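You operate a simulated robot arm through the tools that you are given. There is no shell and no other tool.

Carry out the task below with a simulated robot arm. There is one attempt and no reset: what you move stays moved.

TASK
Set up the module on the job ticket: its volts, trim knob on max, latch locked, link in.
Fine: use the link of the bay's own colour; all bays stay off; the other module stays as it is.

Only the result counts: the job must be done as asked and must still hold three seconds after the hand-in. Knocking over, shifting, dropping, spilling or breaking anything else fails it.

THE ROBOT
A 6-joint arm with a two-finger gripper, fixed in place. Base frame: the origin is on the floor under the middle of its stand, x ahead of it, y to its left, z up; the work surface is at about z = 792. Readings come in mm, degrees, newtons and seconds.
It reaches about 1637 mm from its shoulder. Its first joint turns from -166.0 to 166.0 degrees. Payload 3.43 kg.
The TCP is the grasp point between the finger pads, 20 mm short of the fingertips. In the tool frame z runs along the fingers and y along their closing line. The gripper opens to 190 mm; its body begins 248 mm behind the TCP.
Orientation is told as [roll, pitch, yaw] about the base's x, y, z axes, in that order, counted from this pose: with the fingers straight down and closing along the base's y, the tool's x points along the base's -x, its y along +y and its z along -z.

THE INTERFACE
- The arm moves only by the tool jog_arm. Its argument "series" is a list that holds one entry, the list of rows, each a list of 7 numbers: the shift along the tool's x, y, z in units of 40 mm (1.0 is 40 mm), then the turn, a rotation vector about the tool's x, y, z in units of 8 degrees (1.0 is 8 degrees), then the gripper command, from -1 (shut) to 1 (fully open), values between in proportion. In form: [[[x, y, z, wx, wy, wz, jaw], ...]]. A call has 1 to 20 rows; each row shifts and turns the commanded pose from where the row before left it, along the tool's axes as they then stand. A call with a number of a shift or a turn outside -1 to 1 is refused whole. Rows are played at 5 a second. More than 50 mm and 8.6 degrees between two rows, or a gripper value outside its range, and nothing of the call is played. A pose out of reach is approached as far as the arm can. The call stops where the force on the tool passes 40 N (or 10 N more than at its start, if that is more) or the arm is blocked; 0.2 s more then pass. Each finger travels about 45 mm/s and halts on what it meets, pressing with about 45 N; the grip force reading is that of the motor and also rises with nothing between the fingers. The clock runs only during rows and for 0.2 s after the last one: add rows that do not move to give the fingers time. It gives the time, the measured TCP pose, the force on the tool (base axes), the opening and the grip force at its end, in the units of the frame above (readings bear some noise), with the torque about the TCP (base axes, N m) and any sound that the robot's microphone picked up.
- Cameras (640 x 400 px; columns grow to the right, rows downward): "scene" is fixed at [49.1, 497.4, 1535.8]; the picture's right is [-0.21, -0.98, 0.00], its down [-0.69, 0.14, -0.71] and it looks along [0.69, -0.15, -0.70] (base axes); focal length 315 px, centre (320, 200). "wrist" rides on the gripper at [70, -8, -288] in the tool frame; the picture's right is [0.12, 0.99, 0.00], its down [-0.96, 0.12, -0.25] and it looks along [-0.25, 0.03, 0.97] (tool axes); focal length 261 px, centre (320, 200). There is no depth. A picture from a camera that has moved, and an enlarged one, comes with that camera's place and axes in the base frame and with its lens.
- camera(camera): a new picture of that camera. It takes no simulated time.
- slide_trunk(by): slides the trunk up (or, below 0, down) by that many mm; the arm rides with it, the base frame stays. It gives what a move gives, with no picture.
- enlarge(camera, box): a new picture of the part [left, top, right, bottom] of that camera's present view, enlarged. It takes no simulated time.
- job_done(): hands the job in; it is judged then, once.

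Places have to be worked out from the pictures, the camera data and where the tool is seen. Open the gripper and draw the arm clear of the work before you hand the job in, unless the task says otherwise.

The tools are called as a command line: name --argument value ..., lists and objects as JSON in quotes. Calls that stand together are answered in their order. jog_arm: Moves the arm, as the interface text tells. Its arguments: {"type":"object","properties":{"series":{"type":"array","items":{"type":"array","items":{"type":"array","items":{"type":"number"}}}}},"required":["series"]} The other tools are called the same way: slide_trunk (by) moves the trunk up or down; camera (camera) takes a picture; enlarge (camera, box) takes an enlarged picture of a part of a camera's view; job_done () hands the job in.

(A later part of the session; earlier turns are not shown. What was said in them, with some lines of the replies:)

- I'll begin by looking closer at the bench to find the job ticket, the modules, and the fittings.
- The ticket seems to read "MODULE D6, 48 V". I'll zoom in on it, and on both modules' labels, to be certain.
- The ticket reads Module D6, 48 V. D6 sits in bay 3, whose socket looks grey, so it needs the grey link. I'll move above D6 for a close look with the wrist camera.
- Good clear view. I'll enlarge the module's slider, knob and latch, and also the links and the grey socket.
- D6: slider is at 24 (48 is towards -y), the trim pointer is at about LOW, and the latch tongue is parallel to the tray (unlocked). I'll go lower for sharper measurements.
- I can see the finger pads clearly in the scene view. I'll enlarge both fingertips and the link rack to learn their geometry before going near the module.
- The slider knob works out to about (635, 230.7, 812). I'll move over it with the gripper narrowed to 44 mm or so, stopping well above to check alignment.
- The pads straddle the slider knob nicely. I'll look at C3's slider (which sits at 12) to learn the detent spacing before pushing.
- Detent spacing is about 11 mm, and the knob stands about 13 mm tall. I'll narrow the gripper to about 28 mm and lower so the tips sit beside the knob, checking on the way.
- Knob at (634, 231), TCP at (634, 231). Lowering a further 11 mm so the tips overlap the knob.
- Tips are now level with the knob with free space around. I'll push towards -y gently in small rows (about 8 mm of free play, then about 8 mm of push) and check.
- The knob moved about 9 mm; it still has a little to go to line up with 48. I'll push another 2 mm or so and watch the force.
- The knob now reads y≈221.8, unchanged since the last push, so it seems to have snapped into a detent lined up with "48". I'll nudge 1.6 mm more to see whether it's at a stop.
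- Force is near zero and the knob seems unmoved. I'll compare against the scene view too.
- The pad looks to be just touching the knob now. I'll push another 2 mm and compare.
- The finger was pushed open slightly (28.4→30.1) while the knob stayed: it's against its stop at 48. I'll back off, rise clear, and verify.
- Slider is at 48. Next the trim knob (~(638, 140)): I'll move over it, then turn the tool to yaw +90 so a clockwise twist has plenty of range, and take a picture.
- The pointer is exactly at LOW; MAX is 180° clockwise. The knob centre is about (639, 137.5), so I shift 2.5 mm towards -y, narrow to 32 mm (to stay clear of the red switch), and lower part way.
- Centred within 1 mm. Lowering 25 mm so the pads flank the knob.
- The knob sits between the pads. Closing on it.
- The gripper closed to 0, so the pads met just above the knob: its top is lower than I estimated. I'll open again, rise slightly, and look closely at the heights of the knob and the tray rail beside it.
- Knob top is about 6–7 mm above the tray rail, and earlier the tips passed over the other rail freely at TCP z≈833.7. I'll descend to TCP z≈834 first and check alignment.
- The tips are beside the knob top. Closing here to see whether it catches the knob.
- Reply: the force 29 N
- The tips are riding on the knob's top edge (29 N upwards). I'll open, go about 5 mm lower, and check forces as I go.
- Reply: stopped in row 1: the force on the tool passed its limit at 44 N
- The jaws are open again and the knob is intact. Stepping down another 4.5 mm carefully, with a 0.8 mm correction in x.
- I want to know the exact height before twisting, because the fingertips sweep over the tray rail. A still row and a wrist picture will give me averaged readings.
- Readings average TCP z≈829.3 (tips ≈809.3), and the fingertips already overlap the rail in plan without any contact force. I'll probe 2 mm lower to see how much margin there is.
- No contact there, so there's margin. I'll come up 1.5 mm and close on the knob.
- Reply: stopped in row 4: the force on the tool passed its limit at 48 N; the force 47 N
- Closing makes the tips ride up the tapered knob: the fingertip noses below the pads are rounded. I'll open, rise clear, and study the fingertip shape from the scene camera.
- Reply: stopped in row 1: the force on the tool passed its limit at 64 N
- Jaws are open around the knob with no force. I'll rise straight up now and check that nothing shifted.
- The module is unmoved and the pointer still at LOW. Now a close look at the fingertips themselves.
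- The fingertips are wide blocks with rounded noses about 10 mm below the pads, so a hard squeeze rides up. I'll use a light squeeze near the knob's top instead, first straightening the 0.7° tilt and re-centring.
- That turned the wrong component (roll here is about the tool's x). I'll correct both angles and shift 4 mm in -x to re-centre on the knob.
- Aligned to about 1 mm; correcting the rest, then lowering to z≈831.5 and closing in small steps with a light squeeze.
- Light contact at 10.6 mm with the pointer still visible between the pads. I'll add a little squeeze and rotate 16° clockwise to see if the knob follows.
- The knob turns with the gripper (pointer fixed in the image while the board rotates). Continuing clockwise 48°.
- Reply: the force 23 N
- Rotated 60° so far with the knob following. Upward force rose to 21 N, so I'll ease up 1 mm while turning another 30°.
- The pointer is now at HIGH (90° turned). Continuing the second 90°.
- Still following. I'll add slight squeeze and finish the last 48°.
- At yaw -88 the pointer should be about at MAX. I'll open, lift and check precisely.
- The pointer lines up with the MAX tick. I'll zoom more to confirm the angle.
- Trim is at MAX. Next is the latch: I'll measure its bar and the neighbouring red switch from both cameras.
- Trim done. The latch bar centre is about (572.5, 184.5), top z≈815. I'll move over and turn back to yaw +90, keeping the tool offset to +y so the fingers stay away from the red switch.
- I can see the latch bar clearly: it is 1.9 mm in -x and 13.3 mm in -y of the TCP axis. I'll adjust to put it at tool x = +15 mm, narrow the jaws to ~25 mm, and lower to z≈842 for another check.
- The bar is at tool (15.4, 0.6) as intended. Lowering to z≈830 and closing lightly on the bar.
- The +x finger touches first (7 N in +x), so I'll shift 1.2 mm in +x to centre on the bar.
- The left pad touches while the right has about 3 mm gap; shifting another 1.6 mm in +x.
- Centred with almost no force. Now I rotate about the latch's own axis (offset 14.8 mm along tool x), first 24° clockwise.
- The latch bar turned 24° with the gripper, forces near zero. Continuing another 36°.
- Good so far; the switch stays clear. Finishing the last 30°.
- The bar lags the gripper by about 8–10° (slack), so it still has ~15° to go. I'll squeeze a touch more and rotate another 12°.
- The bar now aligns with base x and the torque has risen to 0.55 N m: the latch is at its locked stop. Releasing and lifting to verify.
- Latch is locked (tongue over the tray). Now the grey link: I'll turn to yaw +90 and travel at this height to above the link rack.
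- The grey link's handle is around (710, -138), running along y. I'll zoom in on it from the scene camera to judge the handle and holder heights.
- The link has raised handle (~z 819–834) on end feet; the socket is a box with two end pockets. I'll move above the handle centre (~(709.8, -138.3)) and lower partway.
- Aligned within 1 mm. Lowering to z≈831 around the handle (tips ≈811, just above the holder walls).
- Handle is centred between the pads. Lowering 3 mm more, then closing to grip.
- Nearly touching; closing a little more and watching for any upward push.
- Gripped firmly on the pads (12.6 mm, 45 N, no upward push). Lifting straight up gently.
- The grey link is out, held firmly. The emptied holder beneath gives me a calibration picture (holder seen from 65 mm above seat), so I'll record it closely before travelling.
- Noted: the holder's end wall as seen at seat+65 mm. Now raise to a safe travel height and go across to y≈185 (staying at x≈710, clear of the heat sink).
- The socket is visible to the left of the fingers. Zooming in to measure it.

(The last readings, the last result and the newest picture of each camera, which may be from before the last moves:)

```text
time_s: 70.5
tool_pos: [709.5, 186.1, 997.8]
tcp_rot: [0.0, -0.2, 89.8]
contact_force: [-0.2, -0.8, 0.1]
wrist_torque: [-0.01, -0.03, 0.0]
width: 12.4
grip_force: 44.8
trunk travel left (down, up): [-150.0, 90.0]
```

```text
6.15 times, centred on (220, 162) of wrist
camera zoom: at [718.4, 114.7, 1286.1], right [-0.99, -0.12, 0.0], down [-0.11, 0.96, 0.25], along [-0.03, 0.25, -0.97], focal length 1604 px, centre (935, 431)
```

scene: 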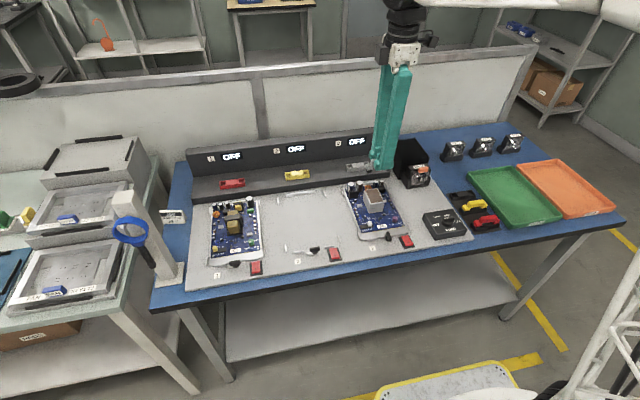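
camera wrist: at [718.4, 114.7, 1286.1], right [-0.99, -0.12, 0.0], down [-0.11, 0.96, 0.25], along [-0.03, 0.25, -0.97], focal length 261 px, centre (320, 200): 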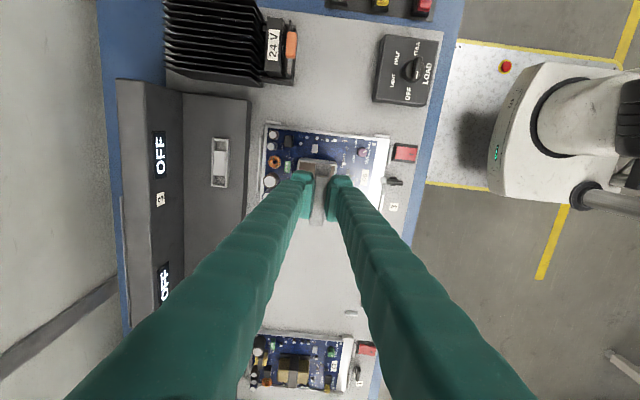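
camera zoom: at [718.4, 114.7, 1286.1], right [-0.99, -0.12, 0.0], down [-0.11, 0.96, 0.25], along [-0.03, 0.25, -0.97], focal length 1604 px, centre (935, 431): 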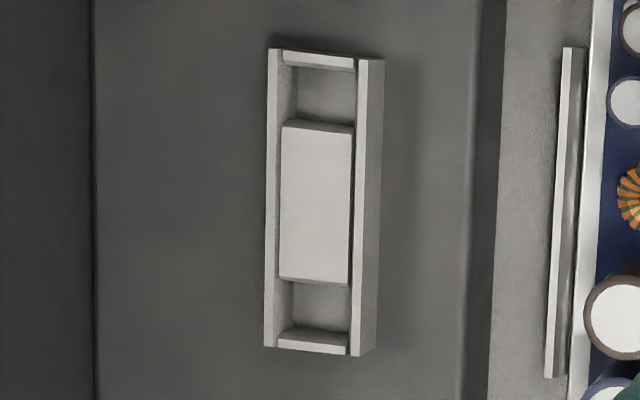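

The socket frame triangulates to about (886.5, 186.5) with its top near z≈829. I'll move over it at this height and then come down to roughly 65 mm above the expected seat.

jog_arm --series '[[[0, -0.88, 0, 0, 0, 0, -0.95], [0, -0.88, 0, 0, 0, 0, -0.95], [0, -0.88, 0, 0, 0, 0, -0.95], [0, -0.88, 0, 0, 0, 0, -0.95], [0, -0.9, 0, 0, 0, 0, -0.95], [0, 0, 0.8, 0, 0, -0.02, -0.95], [0, 0, 0.8, 0, 0, 0, -0.95], [0, 0, 0.35, 0, 0, 0, -0.95], [0, 0, 0, 0, 0, 0, -0.95]]]'

enlarge --camera "wrist" --box '[300, 145, 348, 175]'

enlarge --camera "scene" --box '[330, 120, 410, 190]'

camera --camera "wrist"

```text
time_s: 72.5
tool_pos: [888.4, 183.6, 921.0]
tcp_rot: [0.0, -0.1, 90.1]
contact_force: [0.3, -0.7, -0.8]
wrist_torque: [0.03, 0.01, 0.01]
width: 12.5
grip_force: 44.9
trunk travel left (down, up): [-150.0, 90.0]
```

```text
13.33 times, centred on (324, 160) of wrist
camera zoom: at [896.0, 113.6, 1208.3], right [-0.99, -0.12, 0.0], down [-0.12, 0.96, 0.25], along [-0.03, 0.25, -0.97], focal length 3475 px, centre (267, 733)
```

zoom: 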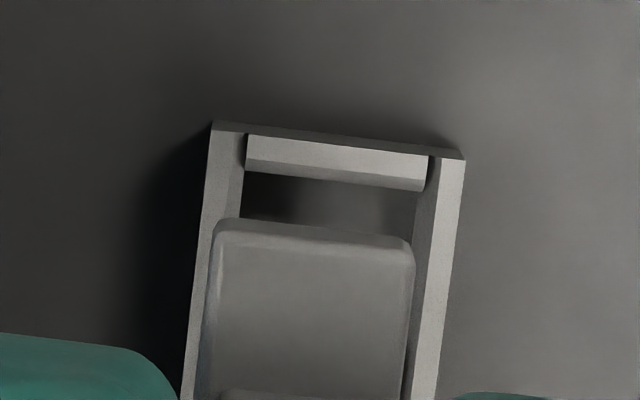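

```text
5.71 times, centred on (370, 155) of scene
camera zoom: at [49.1, 497.4, 1535.8], right [-0.21, -0.98, 0.0], down [-0.69, 0.14, -0.71], along [0.69, -0.15, -0.7], focal length 1802 px, centre (34, 457)
```

zoom: 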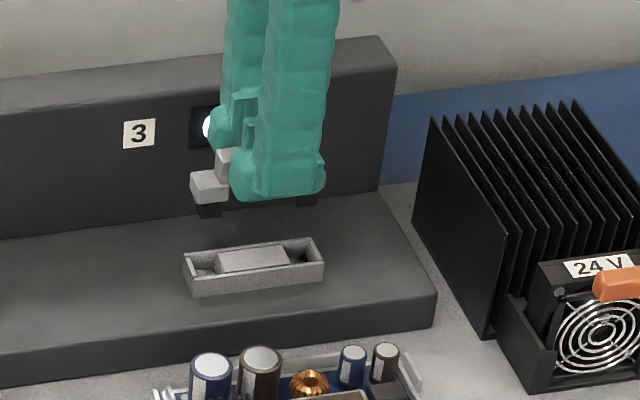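

```text
taken
camera wrist: at [896.0, 113.6, 1208.3], right [-0.99, -0.12, 0.0], down [-0.12, 0.96, 0.25], along [-0.03, 0.25, -0.97], focal length 261 px, centre (320, 200)
```

wrist: 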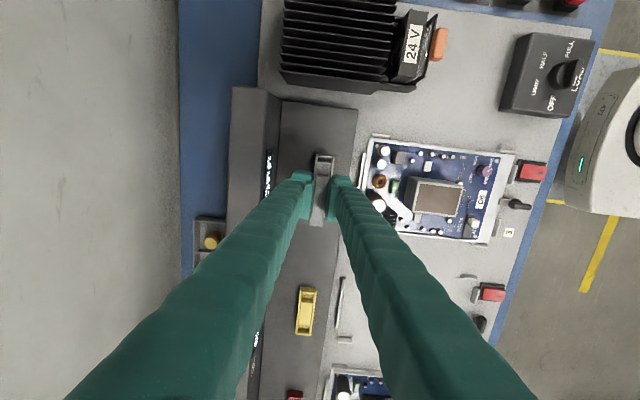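

The picture closely matches the calibration one. I need the remaining height, so I'll zoom the scene camera on the prongs and the socket.

enlarge --camera "scene" --box '[348, 138, 396, 178]'

enlarge --camera "wrist" --box '[290, 200, 350, 240]'

```text
10.00 times, centred on (372, 158) of scene
camera zoom: at [49.1, 497.4, 1535.8], right [-0.21, -0.98, 0.0], down [-0.69, 0.14, -0.71], along [0.69, -0.15, -0.7], focal length 3154 px, centre (-200, 620)
```

zoom: 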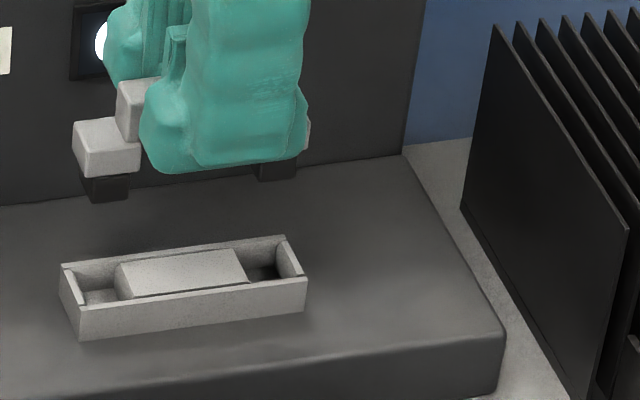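

```text
10.00 times, centred on (320, 220) of wrist
camera zoom: at [896.0, 113.6, 1208.3], right [-0.99, -0.12, 0.0], down [-0.12, 0.96, 0.25], along [-0.03, 0.25, -0.97], focal length 2606 px, centre (320, 0)
```

zoom: 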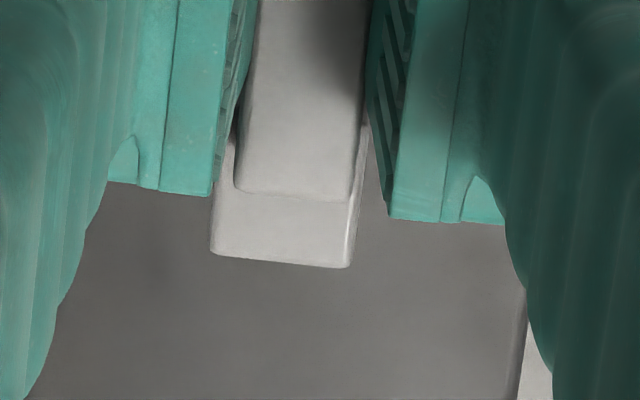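

The estimates put the socket's wall top at z≈844 and show it 4 mm in -x and ~1.7 mm in -y of the link. I'll correct that and lower 24 mm, still above contact, then compare again.

jog_arm --series '[[[0.0425, 0.0975, 0, 0, 0, 0, -0.95], [0, 0, 0.3, 0, 0, 0, -0.95], [0, 0, 0.3, 0, 0, 0, -0.95], [0, 0, 0, 0, 0, 0, -0.95], [0, 0, 0, 0, 0, 0, -0.95]]]'

enlarge --camera "wrist" --box '[300, 145, 348, 175]'

enlarge --camera "scene" --box '[348, 138, 396, 178]'

```text
time_s: 73.7
tool_pos: [883.5, 183.8, 896.0]
tcp_rot: [0.0, 0.0, 90.1]
contact_force: [-0.8, -0.2, -0.1]
wrist_torque: [-0.01, 0.0, 0.0]
width: 12.4
grip_force: 44.9
trunk travel left (down, up): [-150.0, 90.0]
```

```text
13.33 times, centred on (324, 160) of wrist
camera zoom: at [892.0, 112.6, 1184.0], right [-0.99, -0.12, 0.0], down [-0.12, 0.96, 0.25], along [-0.03, 0.24, -0.97], focal length 3475 px, centre (267, 733)
```

zoom: 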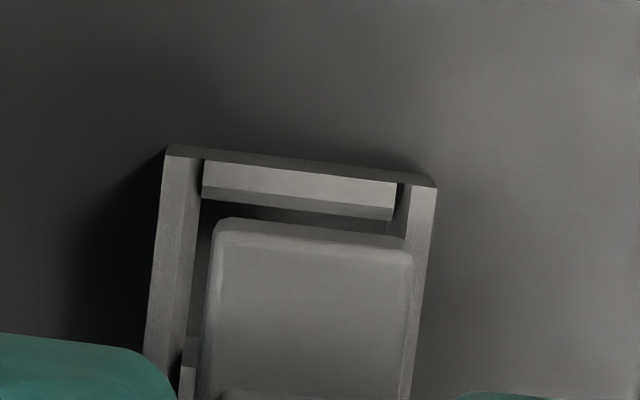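

```text
10.00 times, centred on (372, 158) of scene
camera zoom: at [49.1, 497.4, 1535.8], right [-0.21, -0.98, 0.0], down [-0.69, 0.14, -0.71], along [0.69, -0.15, -0.7], focal length 3154 px, centre (-200, 620)
```

zoom: 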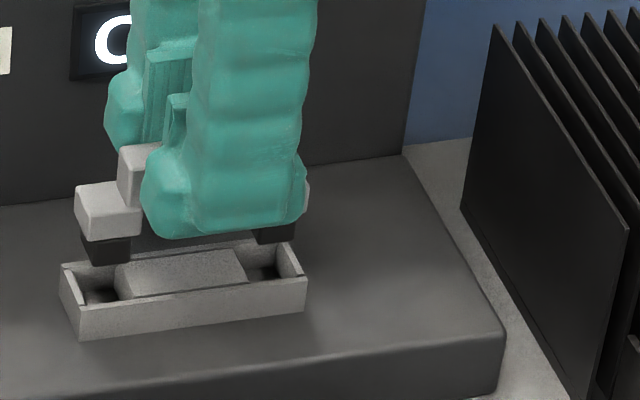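

At this height the socket lines up with the calibration within ~0.8 mm (needs +0.8 mm in tool x), wall top z≈848. I'll correct and lower 10 mm for one last check before insertion.

jog_arm --series '[[[0.02, 0, 0.12, 0, 0, 0, -0.95], [0, 0, 0.13, 0, 0, 0, -0.95], [0, 0, 0, 0, 0, 0, -0.95], [0, 0, 0, 0, 0, 0, -0.95]]]'

enlarge --camera "wrist" --box '[300, 145, 348, 175]'

enlarge --camera "scene" --box '[350, 145, 386, 175]'

```text
time_s: 74.7
tool_pos: [883.3, 181.8, 886.2]
tcp_rot: [0.1, 0.0, 90.1]
contact_force: [-0.6, -0.7, 0.0]
wrist_torque: [0.0, -0.01, -0.03]
width: 12.9
grip_force: 45.0
trunk travel left (down, up): [-150.0, 90.0]
```

```text
13.33 times, centred on (324, 160) of wrist
camera zoom: at [892.0, 111.8, 1174.3], right [-0.99, -0.12, 0.0], down [-0.12, 0.96, 0.25], along [-0.03, 0.25, -0.97], focal length 3475 px, centre (267, 733)
```

zoom: 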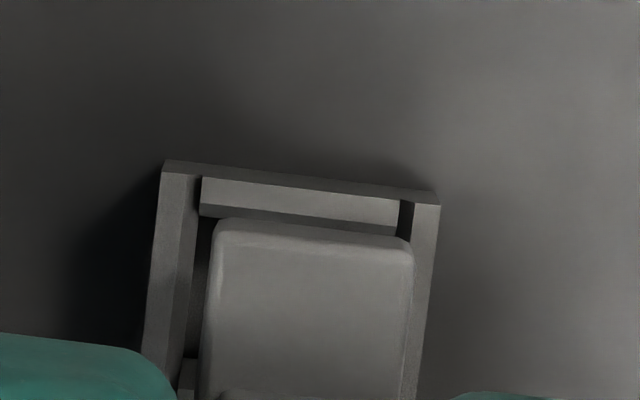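

```text
13.33 times, centred on (368, 160) of scene
camera zoom: at [49.1, 497.4, 1535.8], right [-0.21, -0.98, 0.0], down [-0.69, 0.14, -0.71], along [0.69, -0.15, -0.7], focal length 4205 px, centre (-320, 733)
```

zoom: 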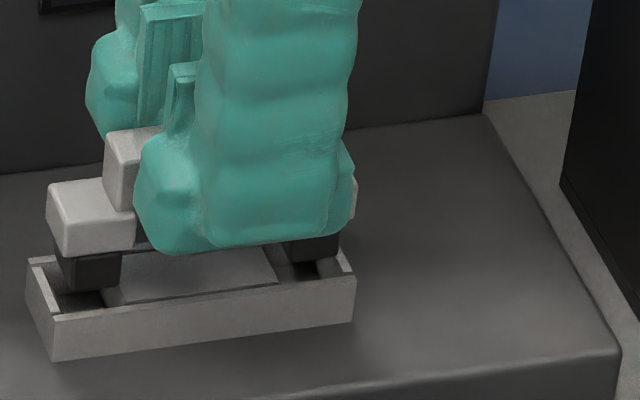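

Alignment is within about half a millimetre. Starting the insertion slowly: 8 mm down and check forces.

jog_arm --series '[[[0, 0, 0.05, 0, 0, 0, -0.95], [0, 0, 0.05, 0, 0, 0, -0.95], [0, 0, 0.05, 0, 0, 0, -0.95], [0, 0, 0.05, 0, 0, 0, -0.95], [0, 0, 0, 0, 0, 0, -0.95]]]'

enlarge --camera "scene" --box '[350, 145, 386, 175]'

enlarge --camera "wrist" --box '[300, 145, 348, 175]'

```text
time_s: 75.9
tool_pos: [882.8, 182.3, 878.8]
tcp_rot: [-0.1, -0.1, 90.2]
contact_force: [4.0, 0.6, 6.4]
wrist_torque: [0.03, -0.15, -0.05]
width: 12.6
grip_force: 45.1
trunk travel left (down, up): [-150.0, 90.0]
```

```text
13.33 times, centred on (368, 160) of scene
camera zoom: at [49.1, 497.4, 1535.8], right [-0.21, -0.98, 0.0], down [-0.69, 0.14, -0.71], along [0.69, -0.15, -0.7], focal length 4205 px, centre (-320, 733)
```

zoom: 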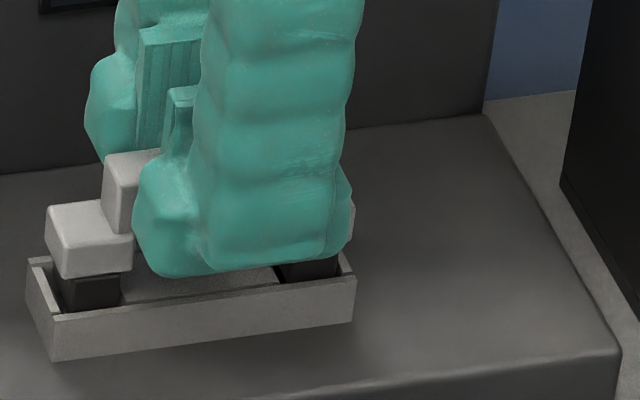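

```text
13.33 times, centred on (324, 160) of wrist
camera zoom: at [892.0, 111.4, 1166.7], right [-0.99, -0.12, 0.0], down [-0.12, 0.96, 0.25], along [-0.03, 0.25, -0.97], focal length 3475 px, centre (267, 733)
```

zoom: 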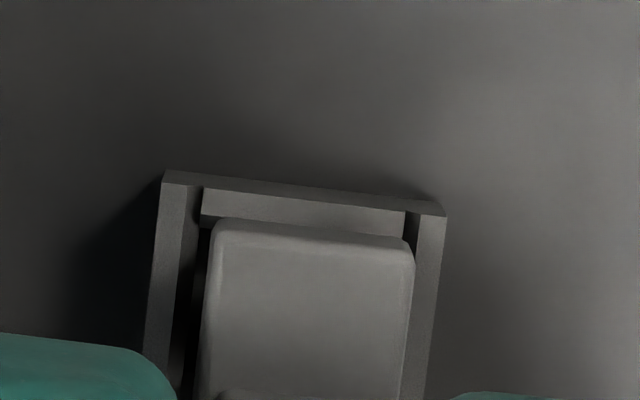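

The prongs are entering, with a light side reaction (+4 N in x). I'll shift 0.6 mm in +x and continue down 3 mm.

jog_arm --series '[[[0, -0.015, 0, 0, 0, 0, -0.95], [0, 0, 0.04, 0, 0, 0, -0.95], [0, 0, 0.04, 0, 0, 0, -0.95], [0, 0, 0, 0, 0, 0, -0.95]]]'

enlarge --camera "scene" --box '[350, 145, 386, 175]'

```text
time_s: 76.9
tool_pos: [884.3, 182.7, 875.3]
tcp_rot: [0.0, 0.1, 90.3]
contact_force: [-0.7, -0.6, 1.5]
wrist_torque: [0.0, 0.07, -0.03]
width: 12.5
grip_force: 45.2
trunk travel left (down, up): [-150.0, 90.0]
```

```text
13.33 times, centred on (368, 160) of scene
camera zoom: at [49.1, 497.4, 1535.8], right [-0.21, -0.98, 0.0], down [-0.69, 0.14, -0.71], along [0.69, -0.15, -0.7], focal length 4205 px, centre (-320, 733)
```

zoom: 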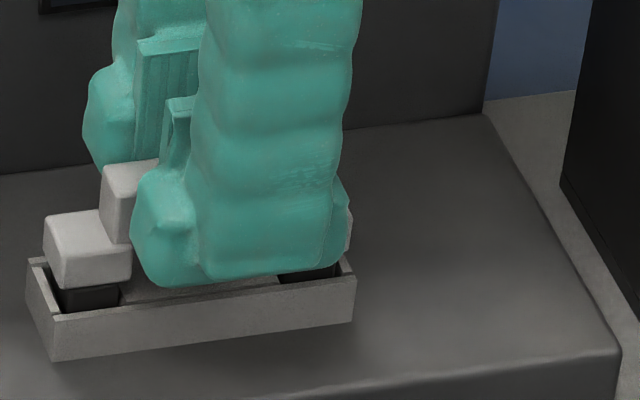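

Forces dropped; it's sliding in freely. Continuing down another 4 mm.

jog_arm --series '[[[0, 0, 0.04, 0, 0, 0, -0.95], [0, 0, 0.03, 0, 0, 0, -0.95], [0, 0, 0.03, 0, 0, 0, -0.95], [0, 0, 0, 0, 0, 0, -0.95]]]'

enlarge --camera "scene" --box '[350, 145, 386, 175]'

```text
time_s: 77.9
tool_pos: [884.2, 182.6, 871.8]
tcp_rot: [-0.1, 0.0, 90.1]
contact_force: [0.9, -0.4, 4.2]
wrist_torque: [0.05, -0.03, 0.01]
width: 12.8
grip_force: 45.4
trunk travel left (down, up): [-150.0, 90.0]
```

```text
13.33 times, centred on (368, 160) of scene
camera zoom: at [49.1, 497.4, 1535.8], right [-0.21, -0.98, 0.0], down [-0.69, 0.14, -0.71], along [0.69, -0.15, -0.7], focal length 4205 px, centre (-320, 733)
```

zoom: 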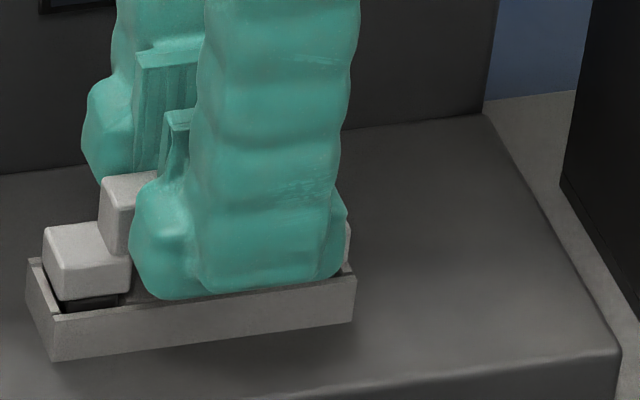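

Almost seated (4 N). Pressing down in 1 mm steps until it bottoms out.

jog_arm --series '[[[0, 0, 0.025, 0, 0, 0, -0.95], [0, 0, 0.025, 0, 0, 0, -0.95], [0, 0, 0, 0, 0, 0, -0.95]]]'

enlarge --camera "scene" --box '[350, 145, 386, 175]'

```text
time_s: 78.7
tool_pos: [884.3, 183.3, 868.6]
tcp_rot: [-0.1, 0.0, 90.1]
contact_force: [-1.8, 0.6, 8.3]
wrist_torque: [0.01, 0.02, -0.01]
width: 12.6
grip_force: 45.1
trunk travel left (down, up): [-150.0, 90.0]
```

```text
13.33 times, centred on (368, 160) of scene
camera zoom: at [49.1, 497.4, 1535.8], right [-0.21, -0.98, 0.0], down [-0.69, 0.14, -0.71], along [0.69, -0.15, -0.7], focal length 4205 px, centre (-320, 733)
```

zoom: 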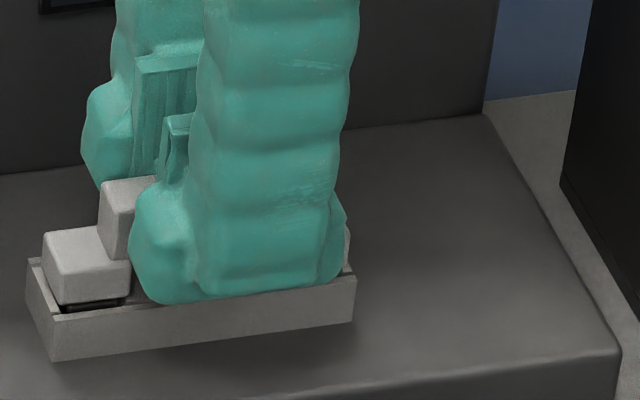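

Still moving, 8 N. Another 2 mm.

jog_arm --series '[[[0, 0, 0.025, 0, 0, 0, -0.95], [0, 0, 0.025, 0, 0, 0, -0.95], [0, 0, 0, 0, 0, 0, -0.95]]]'

enlarge --camera "scene" --box '[350, 145, 386, 175]'

```text
time_s: 79.5
tool_pos: [884.0, 181.7, 870.0]
tcp_rot: [-0.3, 0.0, 90.2]
contact_force: [5.3, 2.3, 31.2]
wrist_torque: [0.02, -0.14, -0.02]
width: 12.7
grip_force: 44.7
trunk travel left (down, up): [-150.0, 90.0]
```

```text
13.33 times, centred on (368, 160) of scene
camera zoom: at [49.1, 497.4, 1535.8], right [-0.21, -0.98, 0.0], down [-0.69, 0.14, -0.71], along [0.69, -0.15, -0.7], focal length 4205 px, centre (-320, 733)
```

zoom: 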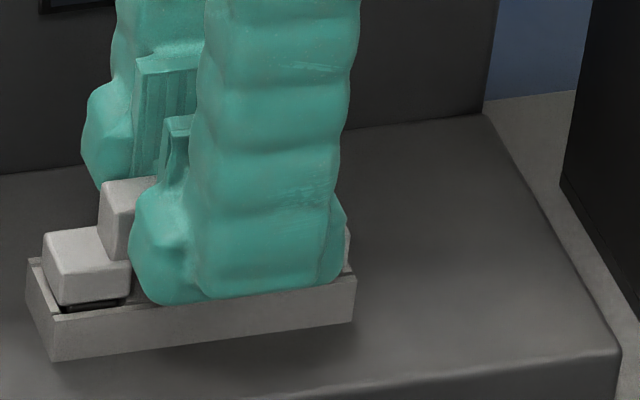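

It has bottomed out (31 N, no further movement). I'll ease the preload off by 1.4 mm, then open the jaws.

jog_arm --series '[[[0, 0, -0.035, 0, 0, 0, -0.95], [0, 0, 0, 0, 0, 0, -0.95], [0, 0, 0, 0, 0, 0, -0.8], [0, 0, 0, 0, 0, 0, -0.7], [0, 0, 0, 0, 0, 0, -0.7]]]'

enlarge --camera "scene" --box '[350, 145, 386, 175]'

enlarge --camera "wrist" --box '[270, 140, 370, 230]'

```text
time_s: 80.7
tool_pos: [884.4, 181.8, 869.7]
tcp_rot: [0.0, 0.0, 90.1]
contact_force: [-1.0, 0.1, -0.1]
wrist_torque: [-0.02, 0.03, -0.02]
width: 28.4
grip_force: 0.1
trunk travel left (down, up): [-150.0, 90.0]
```

```text
13.33 times, centred on (368, 160) of scene
camera zoom: at [49.1, 497.4, 1535.8], right [-0.21, -0.98, 0.0], down [-0.69, 0.14, -0.71], along [0.69, -0.15, -0.7], focal length 4205 px, centre (-320, 733)
```

zoom: 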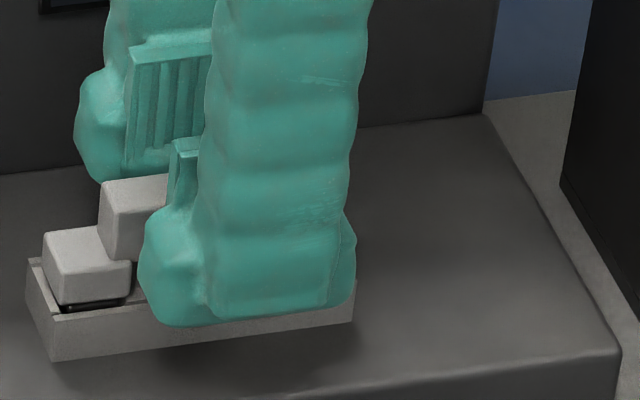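

```text
4.44 times, centred on (320, 185) of wrist
camera zoom: at [892.5, 111.4, 1156.3], right [-0.99, -0.12, 0.0], down [-0.12, 0.96, 0.25], along [-0.03, 0.24, -0.97], focal length 1158 px, centre (320, 267)
```

zoom: 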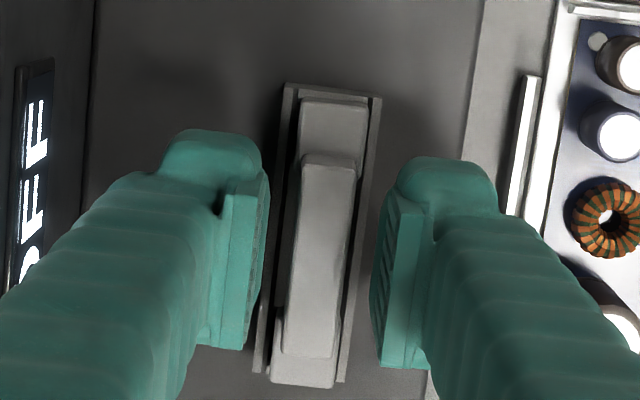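

The jaws are clear and the link sits in the socket exactly as it sat in its holder. Rising straight up.

jog_arm --series '[[[0, 0, -0.2, 0, 0, 0, -0.65], [0, 0, -0.5, 0, 0, 0, -0.6], [0, 0, -0.9, 0, 0, 0, -0.6], [0, 0, -0.9, 0, 0, 0, -0.6], [0, 0, -0.9, 0, 0, 0, -0.6], [0, 0, 0, 0, 0, 0, -0.6]]]'

enlarge --camera "scene" --box '[340, 140, 400, 185]'

enlarge --camera "wrist" --box '[270, 120, 370, 200]'

```text
time_s: 82.1
tool_pos: [883.5, 181.6, 1005.2]
tcp_rot: [0.0, 0.0, 90.1]
contact_force: [0.3, 0.5, 0.3]
wrist_torque: [0.01, -0.03, -0.01]
width: 38.3
grip_force: 0.0
trunk travel left (down, up): [-150.0, 90.0]
```

```text
8.89 times, centred on (370, 162) of scene
camera zoom: at [49.1, 497.4, 1535.8], right [-0.21, -0.98, 0.0], down [-0.69, 0.14, -0.71], along [0.69, -0.15, -0.7], focal length 2803 px, centre (-124, 533)
```

zoom: 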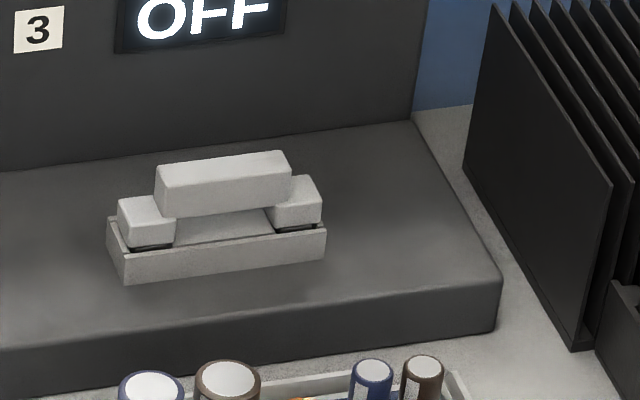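

```text
5.00 times, centred on (320, 160) of wrist
camera zoom: at [892.2, 111.7, 1292.8], right [-0.99, -0.12, 0.0], down [-0.12, 0.96, 0.25], along [-0.03, 0.24, -0.97], focal length 1303 px, centre (320, 400)
```

zoom: 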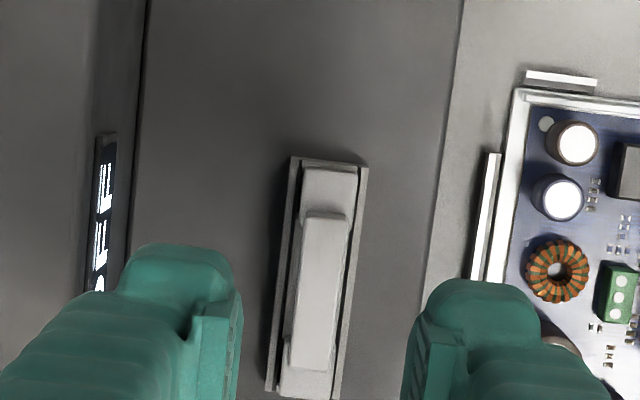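

The link is seated level in bay 3's grey socket and the display still shows OFF. I'll back the arm away over the module and verify every setting from above.

jog_arm --series '[[[0, 0.9, -0.2, 0, 0, 0, -0.5], [0, 0.9, 0, 0, 0, 0, -0.5], [0, 0.9, 0, 0, 0, 0, -0.5], [0, 0.9, 0, 0, 0, 0, -0.5], [0, 0.9, 0, 0, 0, 0, -0.5], [0, 0.9, 0, 0, 0, 0, -0.5], [0, 0.9, 0, 0, 0, 0, -0.5], [0, 0, 0, 0, 0, 0, -0.5]]]'

camera --camera "wrist"

enlarge --camera "wrist" --box '[230, 110, 410, 220]'

enlarge --camera "scene" --box '[340, 175, 430, 260]'

camera --camera "scene"

```text
time_s: 83.9
tool_pos: [631.9, 181.8, 1013.1]
tcp_rot: [0.0, 0.0, 90.1]
contact_force: [-0.6, 0.4, 0.3]
wrist_torque: [0.03, 0.01, 0.0]
width: 47.5
grip_force: 0.0
trunk travel left (down, up): [-150.0, 90.0]
```

```text
taken
camera wrist: at [640.0, 111.9, 1301.0], right [-0.99, -0.12, 0.0], down [-0.12, 0.96, 0.25], along [-0.03, 0.25, -0.97], focal length 261 px, centre (320, 200)
```

wrist: 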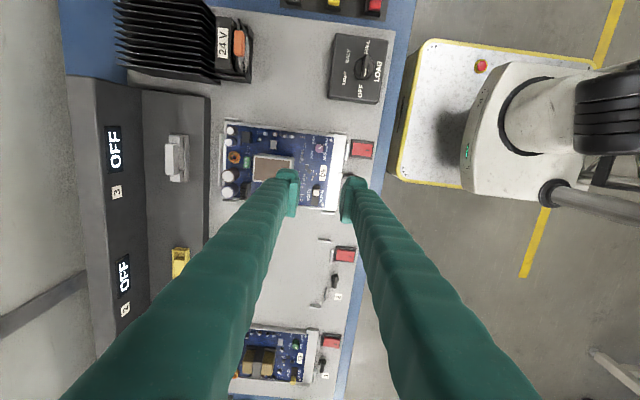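

```text
3.56 times, centred on (320, 165) of wrist
camera zoom: at [640.0, 111.9, 1301.0], right [-0.99, -0.12, 0.0], down [-0.12, 0.96, 0.25], along [-0.03, 0.25, -0.97], focal length 927 px, centre (320, 324)
```

zoom: 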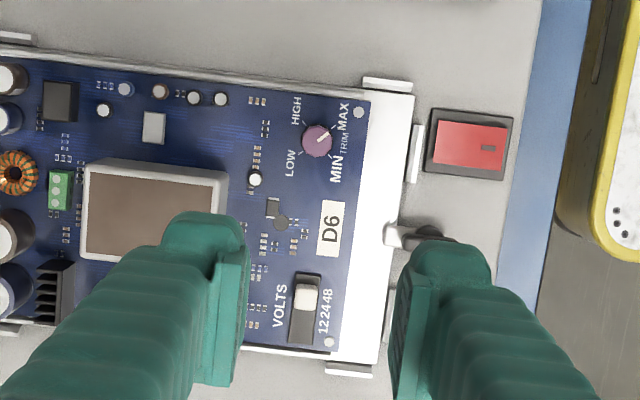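

```text
4.71 times, centred on (385, 218) of scene
camera zoom: at [49.1, 497.4, 1535.8], right [-0.21, -0.98, 0.0], down [-0.69, 0.14, -0.71], along [0.69, -0.15, -0.7], focal length 1484 px, centre (14, 118)
```

zoom: 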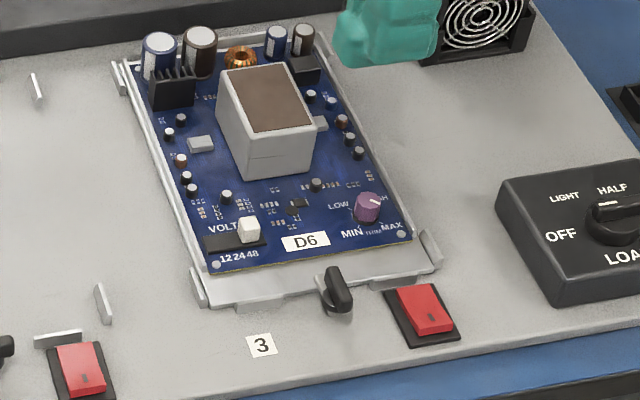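

```text
taken
```

scene: 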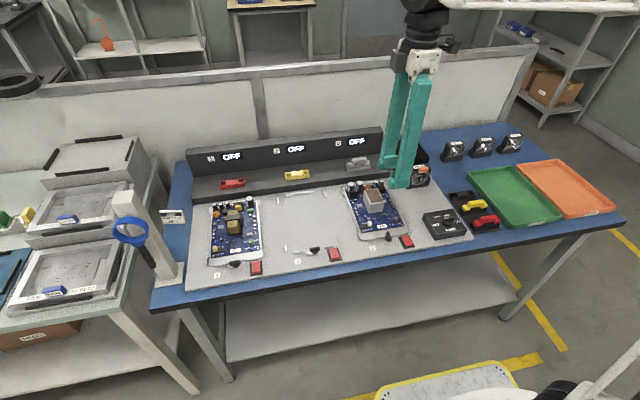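

Everything looks right. One last zoom on the trim pointer, slider and latch, plus module C3 and the switches.

enlarge --camera "wrist" --box '[305, 138, 335, 168]'

enlarge --camera "wrist" --box '[300, 160, 350, 210]'

enlarge --camera "scene" --box '[200, 190, 280, 290]'

enlarge --camera "scene" --box '[180, 130, 400, 200]'

```text
13.33 times, centred on (320, 153) of wrist
camera zoom: at [640.0, 111.9, 1301.0], right [-0.99, -0.12, 0.0], down [-0.12, 0.96, 0.25], along [-0.03, 0.25, -0.97], focal length 3475 px, centre (320, 827)
```

zoom: 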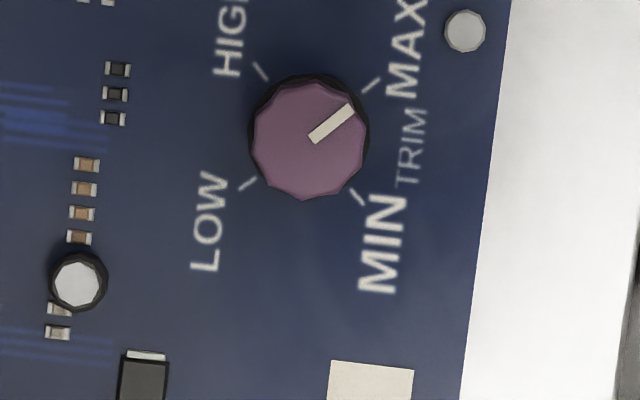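

```text
8.00 times, centred on (325, 185) of wrist
camera zoom: at [640.0, 111.9, 1301.0], right [-0.99, -0.12, 0.0], down [-0.12, 0.96, 0.25], along [-0.03, 0.25, -0.97], focal length 2085 px, centre (280, 320)
```

zoom: 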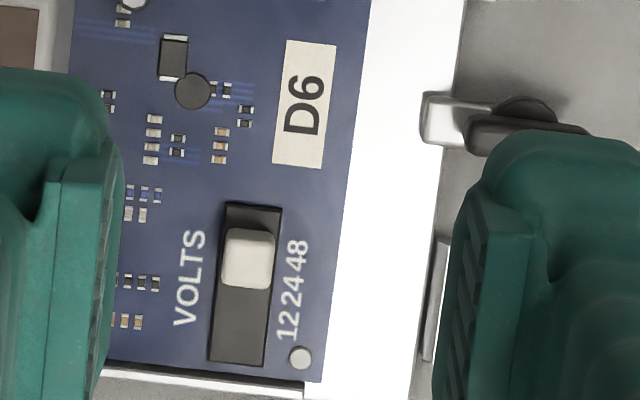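

```text
4.00 times, centred on (240, 240) of scene
camera zoom: at [49.1, 497.4, 1535.8], right [-0.21, -0.98, 0.0], down [-0.69, 0.14, -0.71], along [0.69, -0.15, -0.7], focal length 1261 px, centre (640, 40)
```

zoom: 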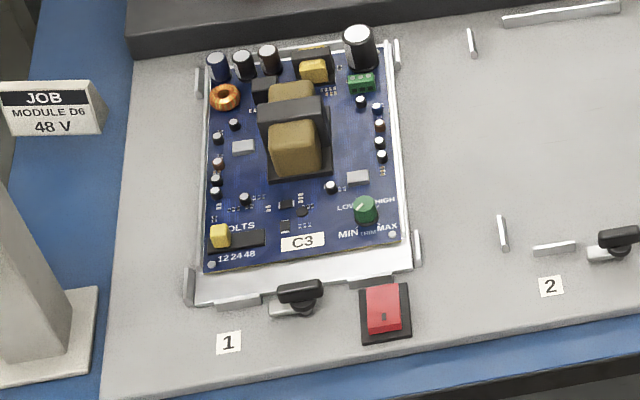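

```text
2.91 times, centred on (290, 165) of scene
camera zoom: at [49.1, 497.4, 1535.8], right [-0.21, -0.98, 0.0], down [-0.69, 0.14, -0.71], along [0.69, -0.15, -0.7], focal length 917 px, centre (407, 302)
```

zoom: 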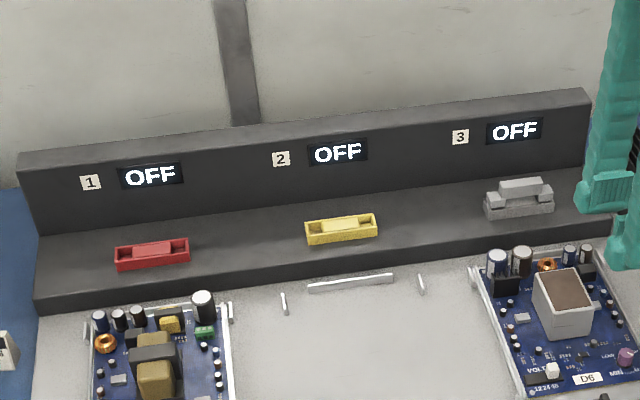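

All confirmed: slider at 48, trim on MAX, latch locked, grey link in, all bays OFF, C3 untouched. I'll fully open the gripper and draw the arm up and clear.

jog_arm --series '[[[0, 0.3, -0.9, 0, 0, 0, 0.0], [0, 0.3, -0.9, 0, 0, 0, 0.5], [0, 0.3, -0.9, 0, 0, 0, 1], [0, 0.3, -0.5, 0, 0, 0, 1], [0, 0, 0, 0, 0, 0, 1], [0, 0, 0, 0, 0, 0, 1], [0, 0, 0, 0, 0, 0, 1], [0, 0, 0, 0, 0, 0, 1]]]'

camera --camera "scene"

enlarge --camera "scene" --box '[330, 130, 430, 260]'

```text
time_s: 85.7
tool_pos: [585.1, 181.4, 1139.5]
tcp_rot: [0.1, 0.0, 90.2]
contact_force: [0.1, 0.5, -0.1]
wrist_torque: [0.01, -0.01, 0.0]
width: 189.9
grip_force: 0.1
trunk travel left (down, up): [-150.0, 90.0]
```

```text
taken
```

scene: 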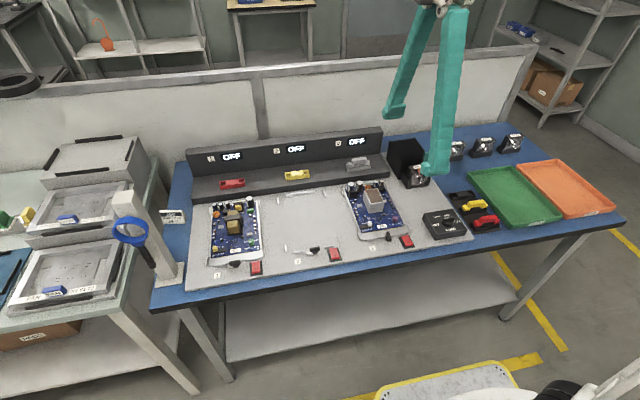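

```text
3.08 times, centred on (380, 195) of scene
camera zoom: at [49.1, 497.4, 1535.8], right [-0.21, -0.98, 0.0], down [-0.69, 0.14, -0.71], along [0.69, -0.15, -0.7], focal length 970 px, centre (135, 215)
```

zoom: 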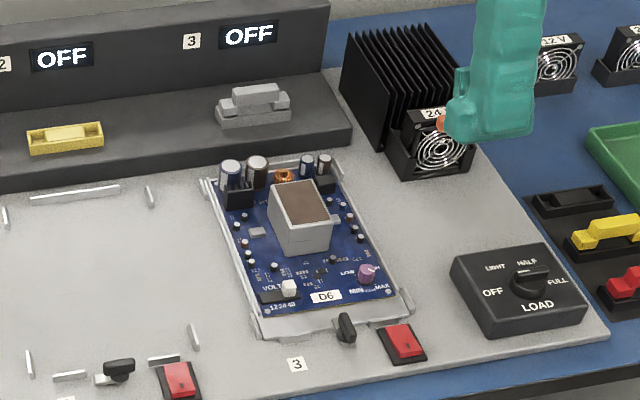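

The gripper is open and the arm is clear. D6 is set to 48 V with trim on MAX, the latch is locked, the grey link is in bay 3, and all bays are off, so I'm handing the job in.

job_done

```text
The job is handed in.
```

Module D6 in bay 3 is set up as the job ticket asks, and the job is handed in; I don't have a verdict on it yet. I checked the settings below in the camera pictures before handing in:

- **Volts:** the slider is at 48, pushed until it reached its stop.
- **Trim knob:** the pointer lines up with the MAX mark.
- **Latch:** it is turned to its stop, with the tongue over the tray.
- **Link:** the grey link, bay 3's own colour, is in the socket, pressed down until it stopped moving.
- **Left alone:** all three bays still show OFF, and module C3 looks the same as at the start.

While I was finding a grip on the trim knob, the fingers pressed on it with up to 64 N. The knob and module showed no shift or damage afterwards, and the knob then turned normally.
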